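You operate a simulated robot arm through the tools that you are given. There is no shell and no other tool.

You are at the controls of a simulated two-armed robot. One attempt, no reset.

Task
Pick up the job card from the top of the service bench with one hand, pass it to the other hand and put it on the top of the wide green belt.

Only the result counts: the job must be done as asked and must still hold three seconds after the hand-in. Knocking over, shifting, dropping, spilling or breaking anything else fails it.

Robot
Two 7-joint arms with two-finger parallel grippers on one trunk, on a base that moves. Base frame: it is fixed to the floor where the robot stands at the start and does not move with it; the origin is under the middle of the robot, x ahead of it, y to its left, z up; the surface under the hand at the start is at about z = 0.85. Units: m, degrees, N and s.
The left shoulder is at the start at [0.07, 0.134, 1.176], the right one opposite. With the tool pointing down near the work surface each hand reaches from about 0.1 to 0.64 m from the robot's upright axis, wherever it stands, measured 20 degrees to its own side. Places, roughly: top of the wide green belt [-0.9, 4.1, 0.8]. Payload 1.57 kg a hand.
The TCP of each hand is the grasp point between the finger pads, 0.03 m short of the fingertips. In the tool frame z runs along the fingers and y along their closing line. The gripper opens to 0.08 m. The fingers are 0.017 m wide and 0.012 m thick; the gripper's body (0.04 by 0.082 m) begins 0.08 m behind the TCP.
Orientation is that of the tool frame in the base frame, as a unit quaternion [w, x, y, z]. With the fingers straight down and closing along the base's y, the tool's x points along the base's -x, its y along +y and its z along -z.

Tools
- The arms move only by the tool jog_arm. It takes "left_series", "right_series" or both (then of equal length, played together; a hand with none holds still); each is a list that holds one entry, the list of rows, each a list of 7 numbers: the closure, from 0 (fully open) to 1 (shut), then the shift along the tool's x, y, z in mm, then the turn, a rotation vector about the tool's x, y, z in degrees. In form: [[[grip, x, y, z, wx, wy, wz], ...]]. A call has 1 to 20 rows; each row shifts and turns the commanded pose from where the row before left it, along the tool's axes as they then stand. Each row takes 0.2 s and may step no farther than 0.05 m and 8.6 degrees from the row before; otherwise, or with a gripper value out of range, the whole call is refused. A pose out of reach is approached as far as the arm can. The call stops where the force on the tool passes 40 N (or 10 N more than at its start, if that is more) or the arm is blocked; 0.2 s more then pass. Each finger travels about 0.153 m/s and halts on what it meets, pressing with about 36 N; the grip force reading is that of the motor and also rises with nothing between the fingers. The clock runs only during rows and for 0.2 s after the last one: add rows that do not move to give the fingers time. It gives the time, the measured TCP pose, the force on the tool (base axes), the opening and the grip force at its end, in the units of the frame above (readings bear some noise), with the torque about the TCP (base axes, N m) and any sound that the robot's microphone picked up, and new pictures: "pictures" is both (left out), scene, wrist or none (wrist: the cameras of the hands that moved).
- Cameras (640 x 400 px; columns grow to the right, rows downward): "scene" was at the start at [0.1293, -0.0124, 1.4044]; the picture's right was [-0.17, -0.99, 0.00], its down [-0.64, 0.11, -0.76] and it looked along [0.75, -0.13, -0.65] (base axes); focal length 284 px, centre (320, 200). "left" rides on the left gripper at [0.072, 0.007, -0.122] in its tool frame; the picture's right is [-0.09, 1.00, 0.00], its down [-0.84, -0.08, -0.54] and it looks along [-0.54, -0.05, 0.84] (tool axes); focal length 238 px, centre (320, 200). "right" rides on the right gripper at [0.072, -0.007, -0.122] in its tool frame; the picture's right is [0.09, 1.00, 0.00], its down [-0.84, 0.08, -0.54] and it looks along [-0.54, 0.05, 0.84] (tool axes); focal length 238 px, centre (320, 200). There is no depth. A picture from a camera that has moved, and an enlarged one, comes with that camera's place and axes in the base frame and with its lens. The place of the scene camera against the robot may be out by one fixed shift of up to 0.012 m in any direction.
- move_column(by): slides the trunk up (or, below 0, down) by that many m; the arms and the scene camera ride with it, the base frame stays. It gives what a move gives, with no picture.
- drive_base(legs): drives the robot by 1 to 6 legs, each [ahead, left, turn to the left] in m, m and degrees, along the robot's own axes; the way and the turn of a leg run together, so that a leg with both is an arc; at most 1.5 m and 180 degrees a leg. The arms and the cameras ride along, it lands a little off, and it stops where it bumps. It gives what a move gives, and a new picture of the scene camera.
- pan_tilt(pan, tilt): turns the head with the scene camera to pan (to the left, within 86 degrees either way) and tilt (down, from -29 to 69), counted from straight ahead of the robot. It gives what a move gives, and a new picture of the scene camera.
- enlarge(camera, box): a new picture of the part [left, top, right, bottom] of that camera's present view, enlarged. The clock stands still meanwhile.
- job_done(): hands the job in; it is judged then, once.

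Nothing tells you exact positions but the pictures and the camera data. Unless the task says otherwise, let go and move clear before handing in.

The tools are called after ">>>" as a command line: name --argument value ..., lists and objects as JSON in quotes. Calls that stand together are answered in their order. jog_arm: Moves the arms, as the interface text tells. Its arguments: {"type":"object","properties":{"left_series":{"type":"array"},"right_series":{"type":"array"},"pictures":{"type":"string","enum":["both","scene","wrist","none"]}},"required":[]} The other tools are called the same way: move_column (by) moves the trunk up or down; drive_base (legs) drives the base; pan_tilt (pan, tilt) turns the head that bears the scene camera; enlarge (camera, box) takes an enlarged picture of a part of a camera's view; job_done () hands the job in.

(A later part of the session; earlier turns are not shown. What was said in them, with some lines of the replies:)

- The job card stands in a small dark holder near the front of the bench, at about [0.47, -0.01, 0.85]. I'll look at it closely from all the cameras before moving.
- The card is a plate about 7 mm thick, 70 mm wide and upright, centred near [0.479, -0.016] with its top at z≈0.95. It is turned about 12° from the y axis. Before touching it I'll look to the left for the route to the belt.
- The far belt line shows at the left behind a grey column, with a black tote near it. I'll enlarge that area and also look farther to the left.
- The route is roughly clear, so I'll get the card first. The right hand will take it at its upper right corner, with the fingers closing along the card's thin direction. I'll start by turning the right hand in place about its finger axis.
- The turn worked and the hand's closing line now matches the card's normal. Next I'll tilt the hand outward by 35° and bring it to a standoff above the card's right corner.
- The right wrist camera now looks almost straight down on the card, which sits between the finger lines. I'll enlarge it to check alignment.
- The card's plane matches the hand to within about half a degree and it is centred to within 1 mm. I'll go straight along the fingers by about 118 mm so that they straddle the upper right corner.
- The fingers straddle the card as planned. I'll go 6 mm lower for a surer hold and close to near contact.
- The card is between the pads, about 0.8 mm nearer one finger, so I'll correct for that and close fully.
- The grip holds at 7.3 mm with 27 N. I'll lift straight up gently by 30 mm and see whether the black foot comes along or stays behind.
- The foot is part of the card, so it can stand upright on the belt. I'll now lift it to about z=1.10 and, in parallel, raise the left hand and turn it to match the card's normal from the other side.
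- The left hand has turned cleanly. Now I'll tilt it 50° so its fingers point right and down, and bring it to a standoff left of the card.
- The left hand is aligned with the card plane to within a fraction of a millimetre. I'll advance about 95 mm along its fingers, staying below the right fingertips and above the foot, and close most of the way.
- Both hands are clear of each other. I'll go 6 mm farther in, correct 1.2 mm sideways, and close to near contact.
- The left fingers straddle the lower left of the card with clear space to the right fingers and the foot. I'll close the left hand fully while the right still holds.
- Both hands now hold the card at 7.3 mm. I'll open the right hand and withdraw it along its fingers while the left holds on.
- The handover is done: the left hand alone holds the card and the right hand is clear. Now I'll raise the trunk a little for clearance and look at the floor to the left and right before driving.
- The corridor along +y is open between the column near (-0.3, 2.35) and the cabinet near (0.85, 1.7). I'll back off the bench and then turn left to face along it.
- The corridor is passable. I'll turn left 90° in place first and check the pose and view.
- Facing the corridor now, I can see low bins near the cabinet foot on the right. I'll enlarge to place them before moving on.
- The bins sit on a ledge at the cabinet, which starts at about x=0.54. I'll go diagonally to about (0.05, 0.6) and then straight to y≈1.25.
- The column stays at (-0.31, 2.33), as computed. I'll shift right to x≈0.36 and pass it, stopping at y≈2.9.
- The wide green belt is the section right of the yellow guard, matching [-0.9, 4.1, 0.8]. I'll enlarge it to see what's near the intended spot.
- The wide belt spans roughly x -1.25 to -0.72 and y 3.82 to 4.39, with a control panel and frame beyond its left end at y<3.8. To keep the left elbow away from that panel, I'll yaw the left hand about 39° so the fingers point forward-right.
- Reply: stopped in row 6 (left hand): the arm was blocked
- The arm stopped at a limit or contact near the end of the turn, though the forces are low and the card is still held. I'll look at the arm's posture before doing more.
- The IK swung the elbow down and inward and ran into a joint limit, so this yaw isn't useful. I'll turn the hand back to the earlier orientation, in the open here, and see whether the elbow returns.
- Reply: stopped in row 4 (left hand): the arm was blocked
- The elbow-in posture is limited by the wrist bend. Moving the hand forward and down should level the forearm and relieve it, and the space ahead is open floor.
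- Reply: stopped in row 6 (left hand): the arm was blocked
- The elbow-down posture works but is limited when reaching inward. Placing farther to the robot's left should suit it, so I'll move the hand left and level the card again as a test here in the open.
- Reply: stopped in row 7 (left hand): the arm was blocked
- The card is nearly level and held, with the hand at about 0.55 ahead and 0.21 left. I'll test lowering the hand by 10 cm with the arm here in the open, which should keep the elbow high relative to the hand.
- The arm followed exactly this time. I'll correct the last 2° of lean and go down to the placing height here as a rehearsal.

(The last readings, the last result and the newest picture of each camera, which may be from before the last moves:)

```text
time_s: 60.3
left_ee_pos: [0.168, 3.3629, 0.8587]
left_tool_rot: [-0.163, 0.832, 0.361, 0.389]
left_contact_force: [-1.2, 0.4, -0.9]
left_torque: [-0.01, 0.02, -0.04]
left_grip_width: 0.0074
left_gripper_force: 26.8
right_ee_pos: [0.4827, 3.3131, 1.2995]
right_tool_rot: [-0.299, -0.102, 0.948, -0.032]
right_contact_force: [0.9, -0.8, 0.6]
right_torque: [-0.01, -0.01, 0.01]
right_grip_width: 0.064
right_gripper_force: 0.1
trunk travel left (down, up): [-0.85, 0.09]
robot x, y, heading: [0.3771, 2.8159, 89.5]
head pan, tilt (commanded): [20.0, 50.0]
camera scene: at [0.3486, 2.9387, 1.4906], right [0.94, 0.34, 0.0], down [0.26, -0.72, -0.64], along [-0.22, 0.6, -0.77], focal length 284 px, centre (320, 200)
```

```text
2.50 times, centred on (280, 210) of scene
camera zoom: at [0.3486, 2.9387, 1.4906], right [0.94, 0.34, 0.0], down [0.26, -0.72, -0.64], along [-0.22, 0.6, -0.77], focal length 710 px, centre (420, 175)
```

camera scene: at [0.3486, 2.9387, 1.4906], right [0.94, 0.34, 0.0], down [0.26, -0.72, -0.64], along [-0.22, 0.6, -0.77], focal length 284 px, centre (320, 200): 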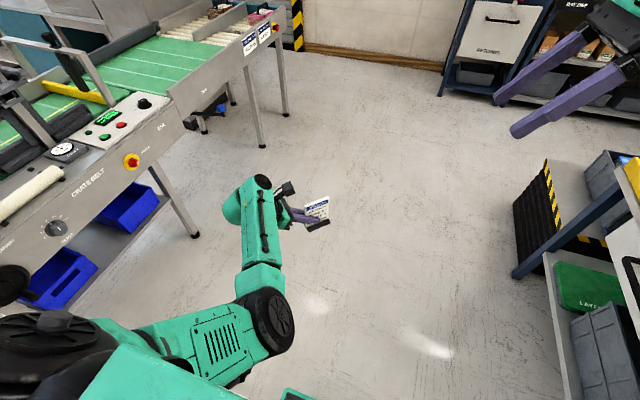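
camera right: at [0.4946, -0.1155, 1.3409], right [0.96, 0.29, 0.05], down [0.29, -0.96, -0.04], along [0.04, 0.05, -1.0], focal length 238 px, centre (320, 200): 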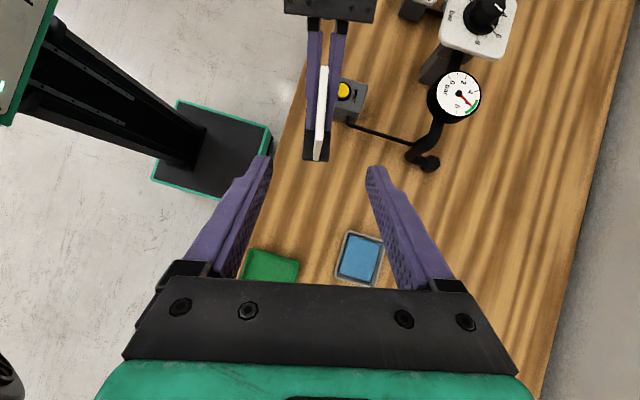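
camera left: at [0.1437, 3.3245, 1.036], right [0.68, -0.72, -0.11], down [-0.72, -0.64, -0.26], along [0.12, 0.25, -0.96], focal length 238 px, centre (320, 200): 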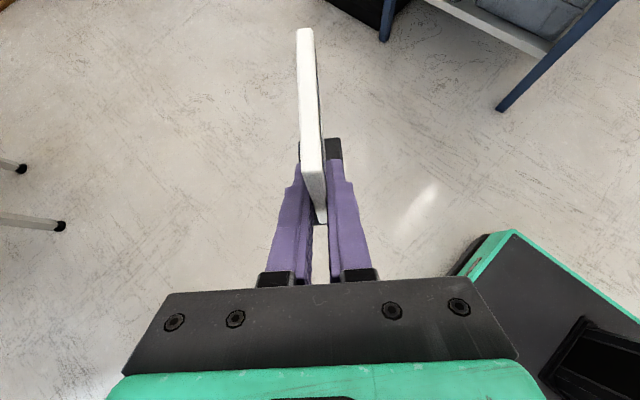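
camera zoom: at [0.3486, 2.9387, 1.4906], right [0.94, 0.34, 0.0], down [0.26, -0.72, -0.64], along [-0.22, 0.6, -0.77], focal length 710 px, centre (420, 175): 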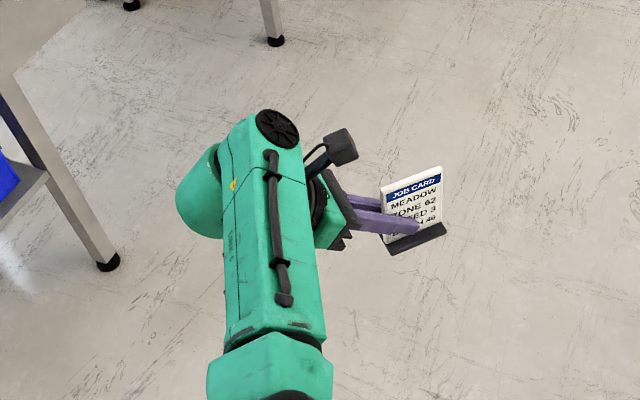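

The rehearsal worked: the card is level and the hand sits 0.547 ahead and 0.209 left at z≈0.86. I'll raise the trunk only, keeping this arm posture, then drive to a point facing the wide belt.

>>> move_column --by 0.09

>>> drive_base --legs '[[0.6, 0, 0.5], [0, 0, 90]]'

>>> pan_tilt --pan -15 --tilt 35

```text
time_s: 61.5
left_ee_pos: [0.1677, 3.3631, 0.9487]
left_tool_rot: [-0.162, 0.832, 0.36, 0.389]
left_contact_force: [-0.4, -0.3, -0.7]
left_torque: [0.02, 0.03, 0.02]
left_grip_width: 0.0074
left_gripper_force: 26.7
right_ee_pos: [0.4829, 3.3125, 1.3904]
right_tool_rot: [-0.299, -0.101, 0.948, -0.032]
right_contact_force: [0.2, -0.4, -0.5]
right_torque: [0.01, -0.02, 0.03]
right_grip_width: 0.0643
right_gripper_force: 0.1
trunk travel left (down, up): [-0.94, 0.0]
robot x, y, heading: [0.3779, 2.8173, 89.4]
head pan, tilt (commanded): [20.0, 50.0]
```

```text
time_s: 68.8
left_ee_pos: [-0.1725, 3.2435, 0.9477]
left_tool_rot: [-0.389, 0.341, 0.84, 0.163]
left_contact_force: [0.6, 0.8, 0.7]
left_torque: [-0.03, -0.01, 0.02]
left_grip_width: 0.0074
left_gripper_force: 26.4
right_ee_pos: [-0.1179, 3.5559, 1.3894]
right_tool_rot: [0.19, 0.736, -0.607, 0.232]
right_contact_force: [0.2, -0.1, -0.4]
right_torque: [0.01, 0.04, 0.0]
right_grip_width: 0.0639
right_gripper_force: 0.0
trunk travel left (down, up): [-0.94, 0.0]
robot x, y, heading: [0.3792, 3.4415, 178.6]
head pan, tilt (commanded): [20.0, 50.0]
camera scene: at [0.252, 3.4215, 1.5806], right [-0.32, 0.95, 0.0], down [0.73, 0.24, -0.64], along [-0.61, -0.21, -0.77], focal length 284 px, centre (320, 200)
```

scene: 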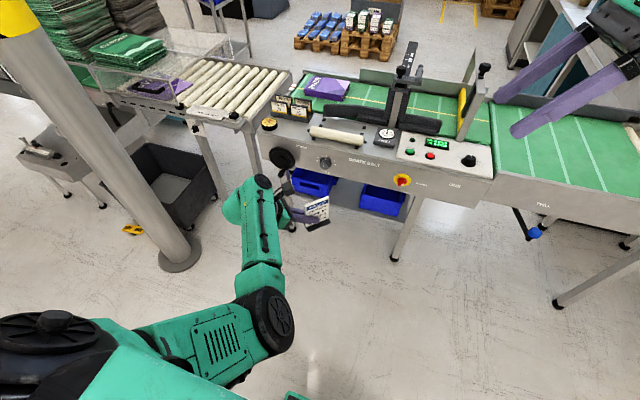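

```text
time_s: 69.8
left_ee_pos: [-0.1728, 3.2429, 0.9487]
left_tool_rot: [-0.389, 0.341, 0.84, 0.164]
left_contact_force: [-0.2, 0.5, -1.4]
left_torque: [-0.02, -0.02, 0.03]
left_grip_width: 0.0077
left_gripper_force: 26.4
right_ee_pos: [-0.1173, 3.5568, 1.3889]
right_tool_rot: [0.192, 0.736, -0.606, 0.232]
right_contact_force: [0.4, 0.2, -1.1]
right_torque: [0.0, 0.02, -0.02]
right_grip_width: 0.064
right_gripper_force: 0.0
trunk travel left (down, up): [-0.94, 0.0]
robot x, y, heading: [0.381, 3.4439, 178.3]
head pan, tilt (commanded): [-15.0, 35.0]
camera scene: at [0.2405, 3.4703, 1.6023], right [0.28, 0.96, 0.0], down [0.55, -0.16, -0.82], along [-0.79, 0.23, -0.57], focal length 284 px, centre (320, 200)
```

scene: 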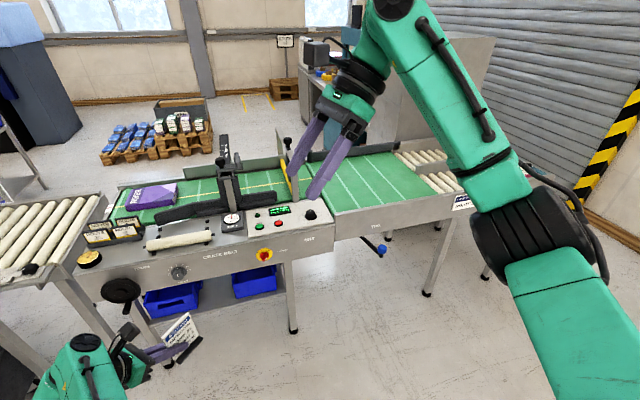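

The belt's side plane is at about x=-0.70, with a blue lever below it and its legs clear of where I'll stand. I'll sidestep to about (0.05, 4.29) facing the belt.

>>> drive_base --legs '[[0.355, -0.836, 1.7]]'

>>> pan_tilt --pan 10 --tilt 40

```text
time_s: 74.5
left_ee_pos: [-0.5074, 4.0455, 0.9476]
left_tool_rot: [-0.391, 0.333, 0.843, 0.161]
left_contact_force: [-0.4, -0.5, -0.4]
left_torque: [0.0, -0.01, 0.01]
left_grip_width: 0.0073
left_gripper_force: 26.9
right_ee_pos: [-0.4579, 4.3584, 1.3905]
right_tool_rot: [0.189, 0.741, -0.6, 0.233]
right_contact_force: [0.0, -0.7, 0.3]
right_torque: [0.03, -0.04, -0.02]
right_grip_width: 0.0638
right_gripper_force: 0.1
trunk travel left (down, up): [-0.94, 0.0]
robot x, y, heading: [0.039, 4.256, 179.6]
head pan, tilt (commanded): [-15.0, 35.0]
camera scene: at [-0.0985, 4.2785, 1.6024], right [0.27, 0.96, 0.0], down [0.55, -0.15, -0.82], along [-0.79, 0.22, -0.57], focal length 284 px, centre (320, 200)
```

scene: 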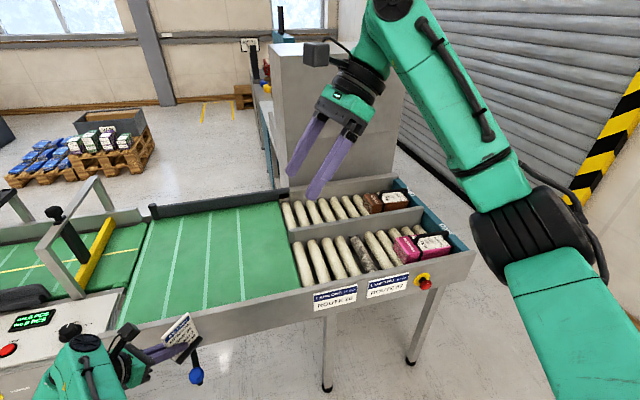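

```text
time_s: 75.4
left_ee_pos: [-0.5088, 4.0439, 0.9483]
left_tool_rot: [-0.389, 0.334, 0.843, 0.16]
left_contact_force: [0.6, -0.6, -0.6]
left_torque: [0.0, 0.01, 0.03]
left_grip_width: 0.0074
left_gripper_force: 26.4
right_ee_pos: [-0.4581, 4.3594, 1.3903]
right_tool_rot: [0.189, 0.741, -0.6, 0.234]
right_contact_force: [0.1, 0.5, 1.0]
right_torque: [0.01, 0.01, -0.03]
right_grip_width: 0.0637
right_gripper_force: 0.0
trunk travel left (down, up): [-0.94, 0.0]
robot x, y, heading: [0.0419, 4.2589, 179.4]
head pan, tilt (commanded): [10.0, 40.0]
camera scene: at [-0.0981, 4.2427, 1.5948], right [-0.17, 0.99, 0.0], down [0.63, 0.11, -0.77], along [-0.76, -0.13, -0.64], focal length 284 px, centre (320, 200)
```

scene: 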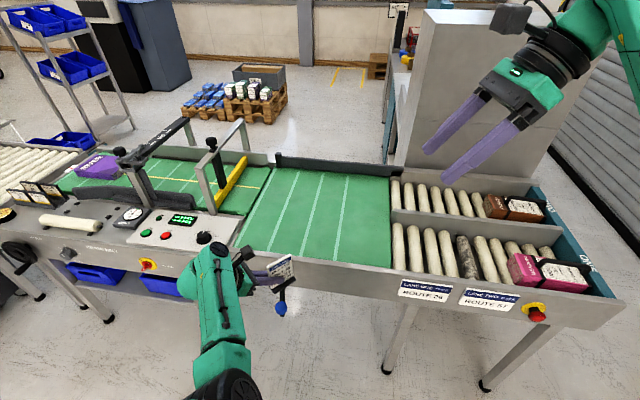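

I'm now facing the wide belt: it spans x -1.245 to -0.717 and y 3.83 to 4.38. I'll drive ahead so the card ends over about (-0.88, 4.10), with the foot passing well above the rail.

>>> drive_base --legs '[[0.355, -0.036, 0.6]]'

>>> pan_tilt --pan 25 --tilt 50

```text
time_s: 77.8
left_ee_pos: [-0.8735, 4.0775, 0.9479]
left_tool_rot: [-0.391, 0.329, 0.845, 0.158]
left_contact_force: [0.0, 0.5, 0.0]
left_torque: [-0.02, 0.03, 0.02]
left_grip_width: 0.0073
left_gripper_force: 26.5
right_ee_pos: [-0.8253, 4.3922, 1.3903]
right_tool_rot: [0.189, 0.744, -0.597, 0.234]
right_contact_force: [0.7, -0.3, 0.5]
right_torque: [0.04, 0.03, 0.03]
right_grip_width: 0.0637
right_gripper_force: 0.1
trunk travel left (down, up): [-0.94, 0.0]
robot x, y, heading: [-0.3262, 4.2927, -179.9]
head pan, tilt (commanded): [10.0, 40.0]
camera scene: at [-0.4638, 4.2787, 1.5951], right [-0.18, 0.98, 0.0], down [0.63, 0.11, -0.77], along [-0.76, -0.13, -0.64], focal length 284 px, centre (320, 200)
```

scene: 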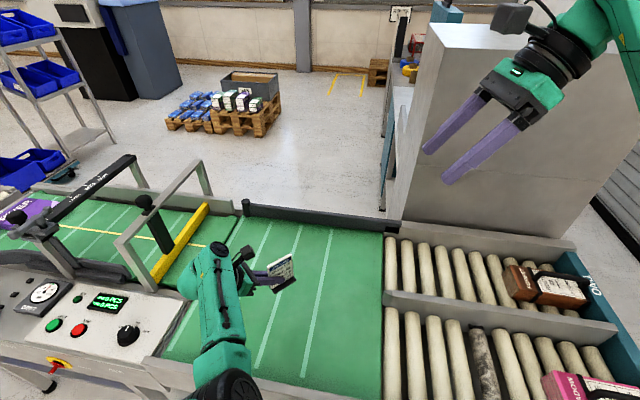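

```text
time_s: 78.5
left_ee_pos: [-0.8746, 4.0779, 0.9478]
left_tool_rot: [-0.39, 0.33, 0.845, 0.159]
left_contact_force: [0.1, 0.3, -0.8]
left_torque: [-0.01, -0.02, -0.01]
left_grip_width: 0.0076
left_gripper_force: 26.5
right_ee_pos: [-0.8275, 4.3925, 1.3893]
right_tool_rot: [0.188, 0.745, -0.596, 0.235]
right_contact_force: [0.3, 0.1, 0.1]
right_torque: [-0.02, 0.02, 0.01]
right_grip_width: 0.0638
right_gripper_force: 0.1
trunk travel left (down, up): [-0.94, 0.0]
robot x, y, heading: [-0.3245, 4.2879, -179.9]
head pan, tilt (commanded): [25.0, 50.0]
camera scene: at [-0.4532, 4.2613, 1.5806], right [-0.42, 0.91, 0.0], down [0.69, 0.32, -0.64], along [-0.58, -0.27, -0.77], focal length 284 px, centre (320, 200)
```

scene: 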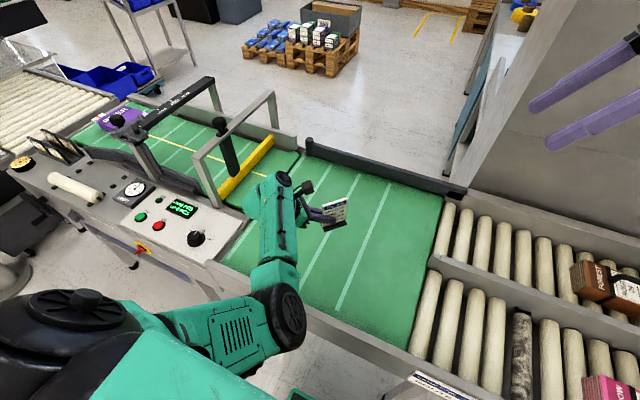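

The card is over the middle of the wide belt, at about (-0.89, 4.09). I'll lower the trunk by 6 cm and inspect the gap.

>>> move_column --by -0.06

>>> enlarge --camera "scene" --box '[230, 150, 430, 310]'

>>> enlarge --camera "left" --box '[160, 0, 480, 250]'

```text
time_s: 79.5
left_ee_pos: [-0.8747, 4.0774, 0.8877]
left_tool_rot: [-0.391, 0.33, 0.844, 0.159]
left_contact_force: [-0.1, -0.9, -0.1]
left_torque: [0.02, -0.02, 0.04]
left_grip_width: 0.0074
left_gripper_force: 26.6
right_ee_pos: [-0.8278, 4.3927, 1.3291]
right_tool_rot: [0.188, 0.745, -0.596, 0.235]
right_contact_force: [-1.5, -0.6, 0.0]
right_torque: [-0.01, -0.02, 0.02]
right_grip_width: 0.0639
right_gripper_force: 0.1
trunk travel left (down, up): [-0.88, 0.06]
robot x, y, heading: [-0.3245, 4.2961, -180.0]
head pan, tilt (commanded): [25.0, 50.0]
```

```text
2.50 times, centred on (330, 230) of scene
camera zoom: at [-0.4523, 4.2612, 1.5207], right [-0.42, 0.91, 0.0], down [0.69, 0.33, -0.64], along [-0.58, -0.27, -0.77], focal length 710 px, centre (295, 125)
```

zoom: 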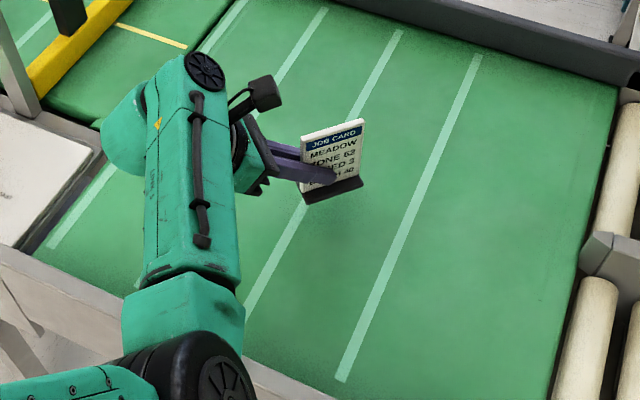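

```text
1.60 times, centred on (320, 125) of left
camera zoom: at [-0.838, 4.0486, 1.0215], right [0.72, 0.69, -0.06], down [0.65, -0.7, -0.29], along [-0.24, 0.17, -0.95], focal length 381 px, centre (320, 320)
```

zoom: 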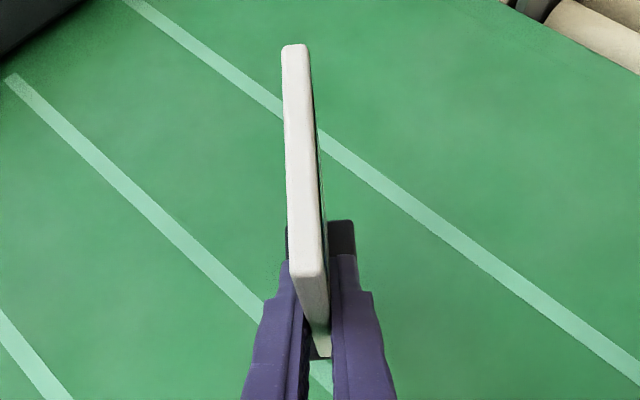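

The card is level with clear space beneath it. I'll lower it with the arm in small steps, watching the force.

>>> jog_arm --left_series '[[[1, -3.83, 0, 3.21, 0, 0, 0], [1, -3.83, 0, 3.21, 0, 0, 0], [1, -3.83, 0, 3.21, 0, 0, 0], [1, -3.83, 0, 3.21, 0, 0, 0], [1, -3.83, 0, 3.21, 0, 0, 0], [1, 0, 0, 0, 0, 0, 0]]]' --pictures "both"

```text
time_s: 80.9
left_ee_pos: [-0.8741, 4.0792, 0.862]
left_tool_rot: [-0.39, 0.33, 0.845, 0.159]
left_contact_force: [0.3, 0.1, -0.5]
left_torque: [0.0, -0.03, -0.03]
left_grip_width: 0.0071
left_gripper_force: 26.8
right_ee_pos: [-0.8287, 4.392, 1.329]
right_tool_rot: [0.187, 0.744, -0.597, 0.234]
right_contact_force: [-0.5, 0.0, 0.0]
right_torque: [0.02, -0.02, 0.01]
right_grip_width: 0.0637
right_gripper_force: 0.1
trunk travel left (down, up): [-0.88, 0.06]
robot x, y, heading: [-0.3289, 4.2902, -179.7]
head pan, tilt (commanded): [25.0, 50.0]
camera scene: at [-0.4528, 4.2613, 1.5206], right [-0.42, 0.91, 0.0], down [0.69, 0.33, -0.64], along [-0.58, -0.27, -0.77], focal length 284 px, centre (320, 200)
camera left: at [-0.8374, 4.0494, 0.9952], right [0.72, 0.69, -0.06], down [0.65, -0.7, -0.29], along [-0.24, 0.17, -0.95], focal length 238 px, centre (320, 200)
```

scene: 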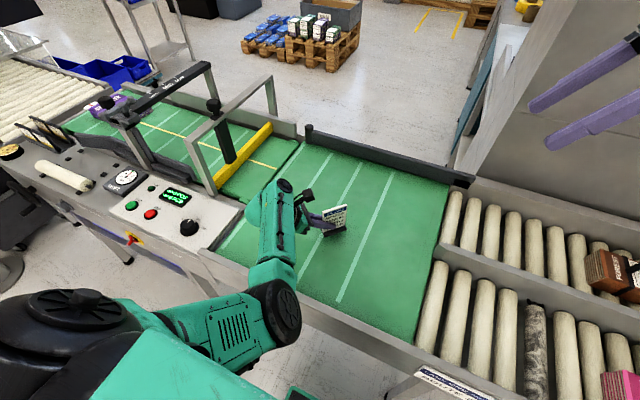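
left: 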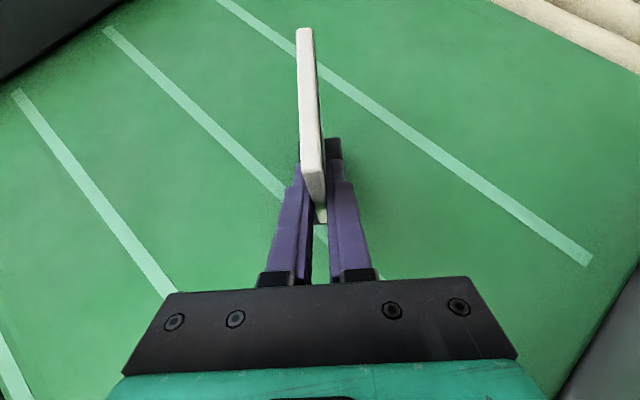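

There's no contact yet at TCP z=0.862. I'll continue in 2 mm steps.

>>> jog_arm --left_series '[[[1, -1.53, 0, 1.28, 0, 0, 0], [1, -1.53, 0, 1.28, 0, 0, 0], [1, -1.53, 0, 1.28, 0, 0, 0], [1, 0, 0, 0, 0, 0, 0]]]' --pictures "none"

>>> enlarge --camera "scene" --box '[270, 170, 390, 260]'

```text
time_s: 81.9
left_ee_pos: [-0.8736, 4.0789, 0.856]
left_tool_rot: [-0.391, 0.329, 0.845, 0.158]
left_contact_force: [0.6, 1.0, -0.4]
left_torque: [-0.06, -0.02, 0.0]
left_grip_width: 0.0073
left_gripper_force: 27.4
right_ee_pos: [-0.8288, 4.393, 1.3297]
right_tool_rot: [0.188, 0.744, -0.597, 0.235]
right_contact_force: [0.3, 0.5, -0.9]
right_torque: [0.01, 0.02, 0.01]
right_grip_width: 0.0639
right_gripper_force: 0.1
trunk travel left (down, up): [-0.88, 0.06]
robot x, y, heading: [-0.3291, 4.2926, -179.8]
head pan, tilt (commanded): [25.0, 50.0]
```

```text
4.44 times, centred on (330, 215) of scene
camera zoom: at [-0.4529, 4.2613, 1.5206], right [-0.42, 0.91, 0.0], down [0.69, 0.33, -0.64], along [-0.58, -0.27, -0.77], focal length 1262 px, centre (276, 133)
```

zoom: 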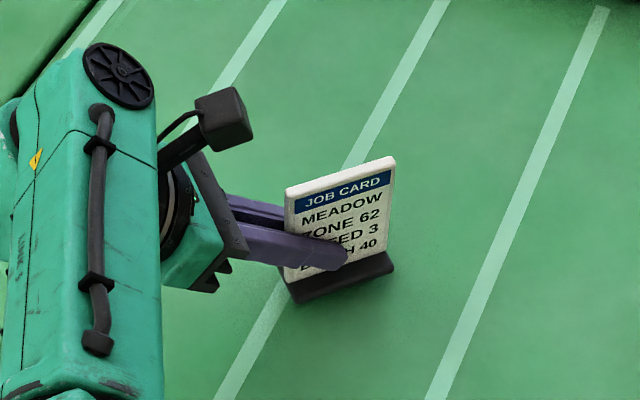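

Still no contact at z=0.856, and the foot looks very near the belt. I'll keep stepping down by 1.5–2 mm.

>>> jog_arm --left_series '[[[1, -1.53, 0, 1.28, 0, 0, 0], [1, -1.15, 0, 0.96, 0, 0, 0], [1, 0, 0, 0, 0, 0, 0]]]' --pictures "none"

```text
time_s: 82.7
left_ee_pos: [-0.8734, 4.0788, 0.8548]
left_tool_rot: [-0.39, 0.33, 0.845, 0.158]
left_contact_force: [-0.9, 0.2, -0.9]
left_torque: [-0.05, -0.03, 0.03]
left_grip_width: 0.0071
left_gripper_force: 26.5
right_ee_pos: [-0.8283, 4.3918, 1.3299]
right_tool_rot: [0.188, 0.745, -0.596, 0.234]
right_contact_force: [0.9, -0.9, 0.4]
right_torque: [-0.01, 0.04, -0.01]
right_grip_width: 0.0637
right_gripper_force: 0.1
trunk travel left (down, up): [-0.88, 0.06]
robot x, y, heading: [-0.3285, 4.2923, -179.8]
head pan, tilt (commanded): [25.0, 50.0]
```

>>> jog_arm --left_series '[[[1, -1.15, 0, 0.96, 0, 0, 0], [1, -1.15, 0, 0.96, 0, 0, 0], [1, 0, 0, 0, 0, 0, 0]]]' --pictures "none"

```text
time_s: 83.5
left_ee_pos: [-0.8747, 4.0787, 0.8516]
left_tool_rot: [-0.391, 0.329, 0.845, 0.158]
left_contact_force: [-0.4, 0.0, -0.6]
left_torque: [-0.01, 0.0, 0.0]
left_grip_width: 0.007
left_gripper_force: 27.0
right_ee_pos: [-0.828, 4.3921, 1.329]
right_tool_rot: [0.189, 0.744, -0.597, 0.235]
right_contact_force: [0.2, 0.1, -0.3]
right_torque: [-0.03, -0.01, 0.01]
right_grip_width: 0.0638
right_gripper_force: 0.1
trunk travel left (down, up): [-0.88, 0.06]
robot x, y, heading: [-0.3296, 4.2935, -179.8]
head pan, tilt (commanded): [25.0, 50.0]
```

My measured force is still at noise level at z=0.852, so the foot isn't carrying load yet. I'll look closely and continue down in small steps.

>>> jog_arm --left_series '[[[1, -1.15, 0, 0.96, 0, 0, 0], [1, -1.15, 0, 0.96, 0, 0, 0], [1, 0, 0, 0, 0, 0, 0]]]' --pictures "none"

>>> enlarge --camera "scene" --box '[290, 180, 370, 240]'

```text
time_s: 84.3
left_ee_pos: [-0.877, 4.0798, 0.8476]
left_tool_rot: [-0.391, 0.33, 0.844, 0.159]
left_contact_force: [-0.3, 0.3, -0.9]
left_torque: [0.0, 0.0, 0.0]
left_grip_width: 0.0073
left_gripper_force: 26.4
right_ee_pos: [-0.8282, 4.3936, 1.3289]
right_tool_rot: [0.189, 0.744, -0.597, 0.235]
right_contact_force: [-0.9, 0.1, 1.6]
right_torque: [0.04, 0.0, 0.0]
right_grip_width: 0.064
right_gripper_force: 0.1
trunk travel left (down, up): [-0.88, 0.06]
robot x, y, heading: [-0.33, 4.2919, -179.8]
head pan, tilt (commanded): [25.0, 50.0]
```

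```text
6.67 times, centred on (330, 210) of scene
camera zoom: at [-0.4528, 4.2613, 1.5206], right [-0.42, 0.91, 0.0], down [0.69, 0.33, -0.64], along [-0.58, -0.27, -0.77], focal length 1893 px, centre (253, 133)
```

zoom: 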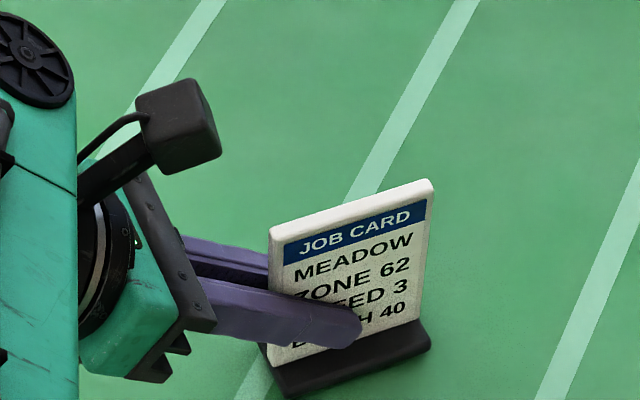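

>>> jog_arm --left_series '[[[1, -1.15, 0, 0.96, 0, 0, 0], [1, -1.15, 0, 0.96, 0, 0, 0], [1, 0, 0, 0, 0, 0, 0]]]' --pictures "none"

```text
time_s: 85.1
left_ee_pos: [-0.8744, 4.0782, 0.8446]
left_tool_rot: [-0.391, 0.33, 0.845, 0.158]
left_contact_force: [-1.6, -0.4, -0.9]
left_torque: [-0.03, 0.04, 0.0]
left_grip_width: 0.0074
left_gripper_force: 26.8
right_ee_pos: [-0.8278, 4.393, 1.3301]
right_tool_rot: [0.188, 0.744, -0.596, 0.235]
right_contact_force: [0.1, -0.1, 0.3]
right_torque: [0.03, -0.02, -0.02]
right_grip_width: 0.0642
right_gripper_force: 0.0
trunk travel left (down, up): [-0.88, 0.06]
robot x, y, heading: [-0.3273, 4.2977, -180.0]
head pan, tilt (commanded): [25.0, 50.0]
```

>>> jog_arm --left_series '[[[1, -1.15, 0, 0.96, 0, 0, 0], [1, -1.15, 0, 0.96, 0, 0, 0], [1, 0, 0, 0, 0, 0, 0]]]' --pictures "none"

```text
time_s: 85.9
left_ee_pos: [-0.8753, 4.0788, 0.8444]
left_tool_rot: [-0.392, 0.33, 0.844, 0.157]
left_contact_force: [-2.1, 0.2, 9.3]
left_torque: [0.26, 0.51, 0.07]
left_grip_width: 0.0075
left_gripper_force: 26.2
right_ee_pos: [-0.8271, 4.3931, 1.3301]
right_tool_rot: [0.188, 0.744, -0.596, 0.234]
right_contact_force: [-0.1, 0.0, 0.4]
right_torque: [-0.02, 0.0, 0.0]
right_grip_width: 0.0641
right_gripper_force: 0.0
trunk travel left (down, up): [-0.88, 0.06]
robot x, y, heading: [-0.3286, 4.2897, -180.0]
head pan, tilt (commanded): [25.0, 50.0]
```

The foot touched down with 9 N at one corner. I'll ease off the preload by about 1.5 mm and then open the fingers gradually.

>>> jog_arm --left_series '[[[1, 1.15, 0, -0.96, 0, 0, 0], [1, 0, 0, 0, 0, 0, 0], [0.88, 0, 0, 0, 0, 0, 0], [0.8, 0, 0, 0, 0, 0, 0], [0.8, 0, 0, 0, 0, 0, 0]]]' --pictures "both"

>>> enlarge --camera "scene" --box '[290, 180, 370, 240]'

```text
time_s: 87.1
left_ee_pos: [-0.875, 4.0802, 0.845]
left_tool_rot: [-0.39, 0.33, 0.845, 0.159]
left_contact_force: [-0.5, 0.1, 0.1]
left_torque: [0.0, 0.02, -0.01]
left_grip_width: 0.0161
left_gripper_force: 0.2
right_ee_pos: [-0.8274, 4.3934, 1.3291]
right_tool_rot: [0.188, 0.744, -0.597, 0.235]
right_contact_force: [-0.2, 0.2, -0.8]
right_torque: [-0.01, 0.01, -0.01]
right_grip_width: 0.064
right_gripper_force: 0.1
trunk travel left (down, up): [-0.88, 0.06]
robot x, y, heading: [-0.3259, 4.2908, -179.8]
head pan, tilt (commanded): [25.0, 50.0]
camera scene: at [-0.4528, 4.2613, 1.5206], right [-0.42, 0.91, 0.0], down [0.69, 0.33, -0.64], along [-0.58, -0.27, -0.77], focal length 284 px, centre (320, 200)
camera left: at [-0.8386, 4.05, 0.9772], right [0.72, 0.69, -0.06], down [0.65, -0.7, -0.29], along [-0.24, 0.17, -0.95], focal length 238 px, centre (320, 200)
```

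scene: 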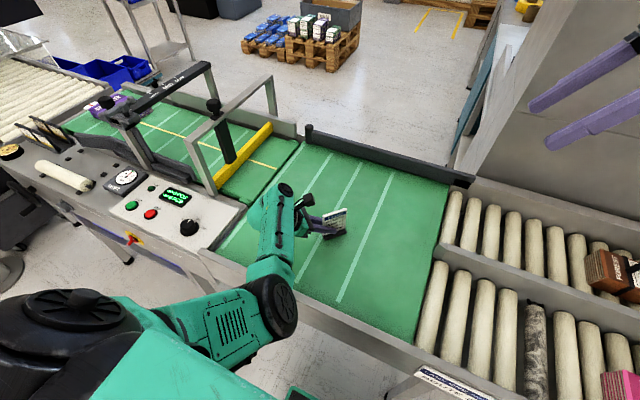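
left: 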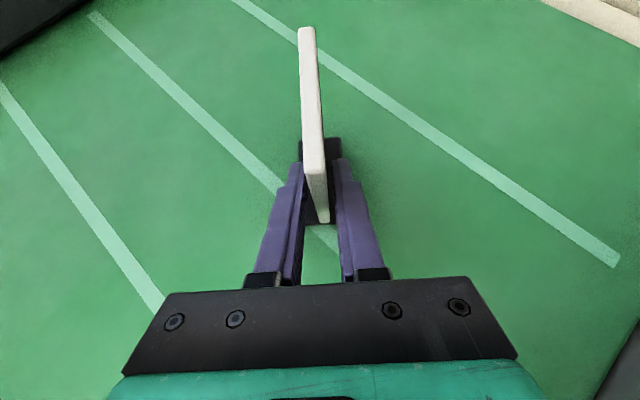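

```text
6.67 times, centred on (330, 210) of scene
camera zoom: at [-0.4528, 4.2613, 1.5206], right [-0.42, 0.91, 0.0], down [0.69, 0.33, -0.64], along [-0.58, -0.27, -0.77], focal length 1893 px, centre (253, 133)
```

zoom: 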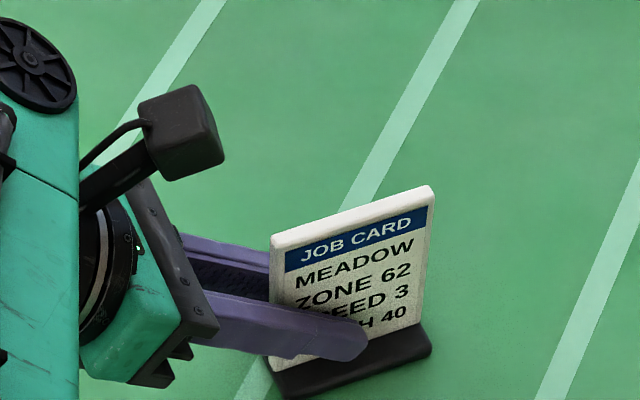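

The card stands free and upright on the belt. I'll open the fingers fully and raise the trunk so they slide straight up past the card's faces.

>>> jog_arm --left_series '[[[0.5, 0, 0, 0, 0, 0, 0], [0.2, 0, 0, 0, 0, 0, 0], [0, 0, 0, 0, 0, 0, 0], [0, 0, 0, 0, 0, 0, 0]]]' --pictures "both"

>>> move_column --by 0.06

>>> enlarge --camera "scene" --box '[250, 160, 410, 270]'

>>> enlarge --camera "left" --box '[160, 0, 480, 250]'

```text
time_s: 88.1
left_ee_pos: [-0.8759, 4.0789, 0.8436]
left_tool_rot: [-0.391, 0.329, 0.845, 0.158]
left_contact_force: [0.1, -0.1, 1.3]
left_torque: [0.01, 0.03, 0.0]
left_grip_width: 0.0799
left_gripper_force: 0.1
right_ee_pos: [-0.8273, 4.3925, 1.3299]
right_tool_rot: [0.188, 0.744, -0.596, 0.235]
right_contact_force: [0.4, 0.5, -0.2]
right_torque: [0.04, 0.02, -0.03]
right_grip_width: 0.0637
right_gripper_force: 0.1
trunk travel left (down, up): [-0.88, 0.06]
robot x, y, heading: [-0.327, 4.2935, -180.0]
head pan, tilt (commanded): [25.0, 50.0]
camera scene: at [-0.4527, 4.2613, 1.5206], right [-0.42, 0.91, 0.0], down [0.69, 0.33, -0.64], along [-0.58, -0.27, -0.77], focal length 284 px, centre (320, 200)
camera left: at [-0.8387, 4.05, 0.9774], right [0.72, 0.69, -0.06], down [0.65, -0.7, -0.29], along [-0.24, 0.17, -0.95], focal length 238 px, centre (320, 200)
```

scene: 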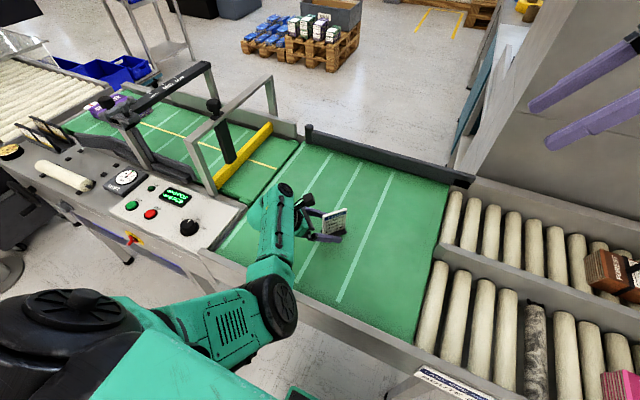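
left: 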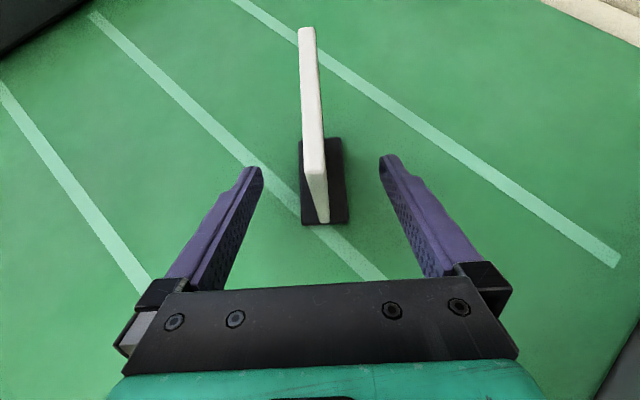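

```text
time_s: 89.1
left_ee_pos: [-0.8756, 4.0789, 0.9038]
left_tool_rot: [-0.391, 0.33, 0.845, 0.158]
left_contact_force: [-0.2, 0.4, 0.1]
left_torque: [-0.04, -0.01, 0.0]
left_grip_width: 0.0803
left_gripper_force: 0.1
right_ee_pos: [-0.8288, 4.3925, 1.3891]
right_tool_rot: [0.188, 0.744, -0.597, 0.234]
right_contact_force: [-0.9, 0.5, -0.1]
right_torque: [0.0, -0.01, 0.03]
right_grip_width: 0.064
right_gripper_force: 0.1
trunk travel left (down, up): [-0.94, 0.0]
robot x, y, heading: [-0.326, 4.2903, -179.9]
head pan, tilt (commanded): [25.0, 50.0]
```

```text
3.64 times, centred on (330, 215) of scene
camera zoom: at [-0.4531, 4.2613, 1.5806], right [-0.42, 0.91, 0.0], down [0.69, 0.33, -0.64], along [-0.58, -0.27, -0.77], focal length 1033 px, centre (284, 146)
```

zoom: 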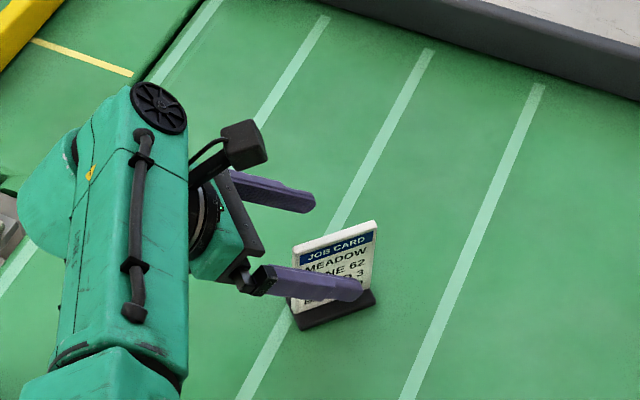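

```text
1.60 times, centred on (320, 125) of left
camera zoom: at [-0.8389, 4.0499, 1.0372], right [0.72, 0.69, -0.06], down [0.65, -0.7, -0.29], along [-0.24, 0.17, -0.95], focal length 381 px, centre (320, 320)
```

zoom: 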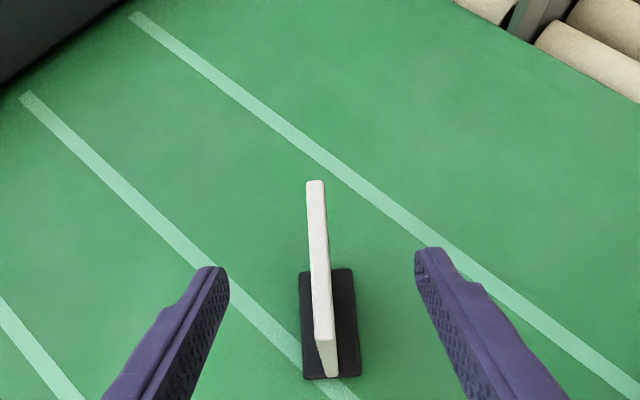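

The card stands alone, between the open fingers. I'll withdraw the left hand along its fingers to get fully clear.

>>> jog_arm --left_series '[[[0, 0, 0, -12, 0, 0, 0], [0, 0, 0, -15, 0, 0, 0], [0, 0, 0, -15, 0, 0, 0], [0, 0, 0, -15, 0, 0, 0], [0, 0, 0, -15, 0, 0, 0]]]' --pictures "both"

```text
time_s: 90.3
left_ee_pos: [-0.8357, 4.0413, 0.9519]
left_tool_rot: [-0.391, 0.33, 0.845, 0.159]
left_contact_force: [-0.3, -0.6, -0.3]
left_torque: [-0.01, -0.01, -0.02]
left_grip_width: 0.08
left_gripper_force: 0.1
right_ee_pos: [-0.8281, 4.3931, 1.3904]
right_tool_rot: [0.188, 0.744, -0.597, 0.234]
right_contact_force: [-0.4, -0.3, -0.1]
right_torque: [0.01, 0.01, -0.01]
right_grip_width: 0.0636
right_gripper_force: 0.1
trunk travel left (down, up): [-0.94, 0.0]
robot x, y, heading: [-0.3305, 4.288, -180.0]
head pan, tilt (commanded): [25.0, 50.0]
camera scene: at [-0.4523, 4.2612, 1.5807], right [-0.42, 0.91, 0.0], down [0.69, 0.33, -0.64], along [-0.58, -0.27, -0.77], focal length 284 px, centre (320, 200)
camera left: at [-0.7977, 4.012, 1.084], right [0.72, 0.69, -0.06], down [0.65, -0.7, -0.29], along [-0.24, 0.17, -0.95], focal length 238 px, centre (320, 200)
```

scene: 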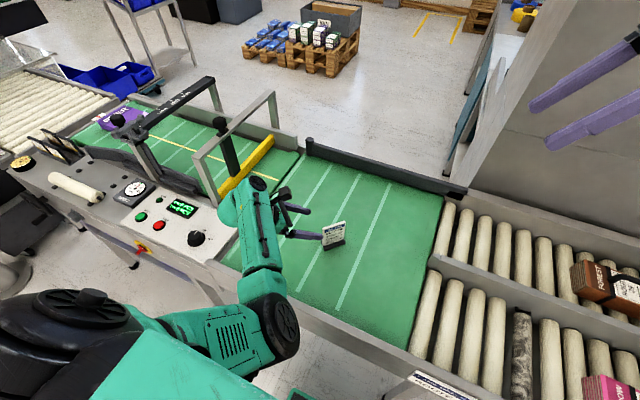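
left: 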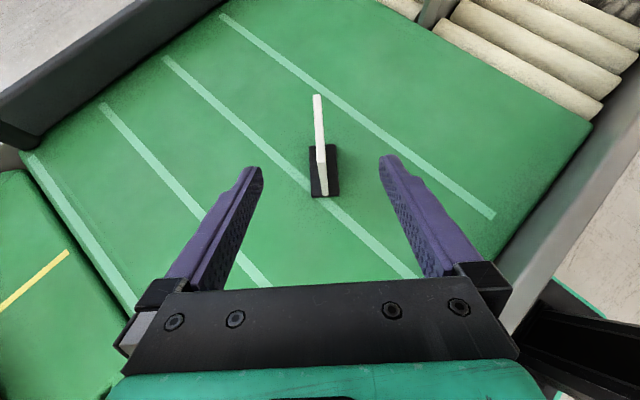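

The hand is clear of the card. I'll back the robot away from the belt and take a last look.

>>> drive_base --legs '[[-0.3, 0, 0]]'

>>> enlarge --camera "scene" --box '[200, 60, 440, 240]'

```text
time_s: 92.4
left_ee_pos: [-0.5388, 4.0466, 0.9498]
left_tool_rot: [-0.389, 0.334, 0.843, 0.161]
left_contact_force: [0.4, 0.7, -0.1]
left_torque: [-0.02, 0.0, -0.03]
left_grip_width: 0.0801
left_gripper_force: 0.0
right_ee_pos: [-0.5308, 4.3958, 1.3874]
right_tool_rot: [0.188, 0.741, -0.6, 0.235]
right_contact_force: [-0.7, -1.5, 0.4]
right_torque: [0.03, -0.04, 0.03]
right_grip_width: 0.0638
right_gripper_force: 0.1
trunk travel left (down, up): [-0.94, 0.0]
robot x, y, heading: [-0.0289, 4.2908, 179.3]
head pan, tilt (commanded): [25.0, 50.0]
camera scene: at [-0.1562, 4.2617, 1.5804], right [-0.42, 0.91, 0.0], down [0.7, 0.32, -0.64], along [-0.58, -0.27, -0.77], focal length 284 px, centre (320, 200)
```

scene: 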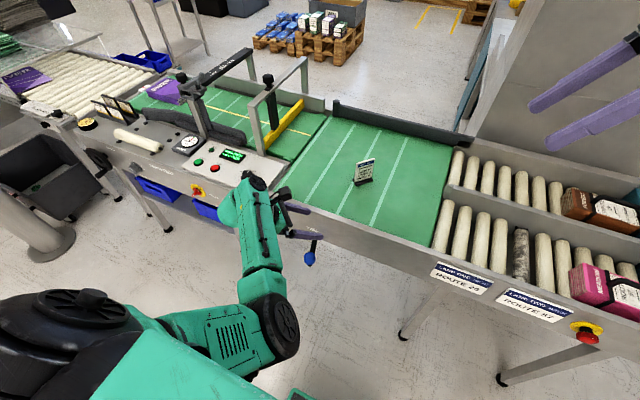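

```text
2.22 times, centred on (320, 150) of scene
camera zoom: at [-0.1562, 4.2617, 1.5804], right [-0.42, 0.91, 0.0], down [0.7, 0.32, -0.64], along [-0.58, -0.27, -0.77], focal length 631 px, centre (320, 311)
```

zoom: 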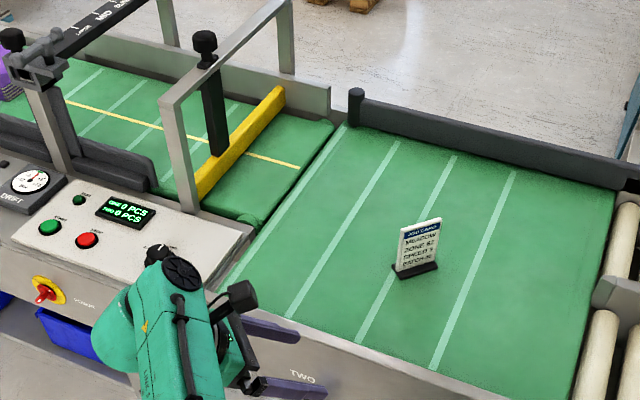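

The job card stands upright in the middle of the wide green belt, both hands are empty and clear, and nothing else looks disturbed. I'm handing the job in.

>>> job_done

```text
The job is handed in.
```

The job card now stands upright near the middle of the wide green belt, at about [-0.89, 4.09]. I have handed the job in; no verdict came back, only confirmation that it was received.

- **Pick:** the right hand took the card off the service bench. Its black foot came up with it, so it is one piece.
- **Pass:** the left hand took hold of the card before the right let go, and carried it from there.
- **Place:** the left hand set the foot down on the belt, opened and moved clear. The robot then backed about 0.3 m away, with both hands empty.

After the handover, one attempt to turn the left wrist ran into joint limits. I changed the arm's posture in open floor space, and the card stayed gripped throughout. In the final pictures nothing on or around the belt looked disturbed. I did not go back to look at the bench.
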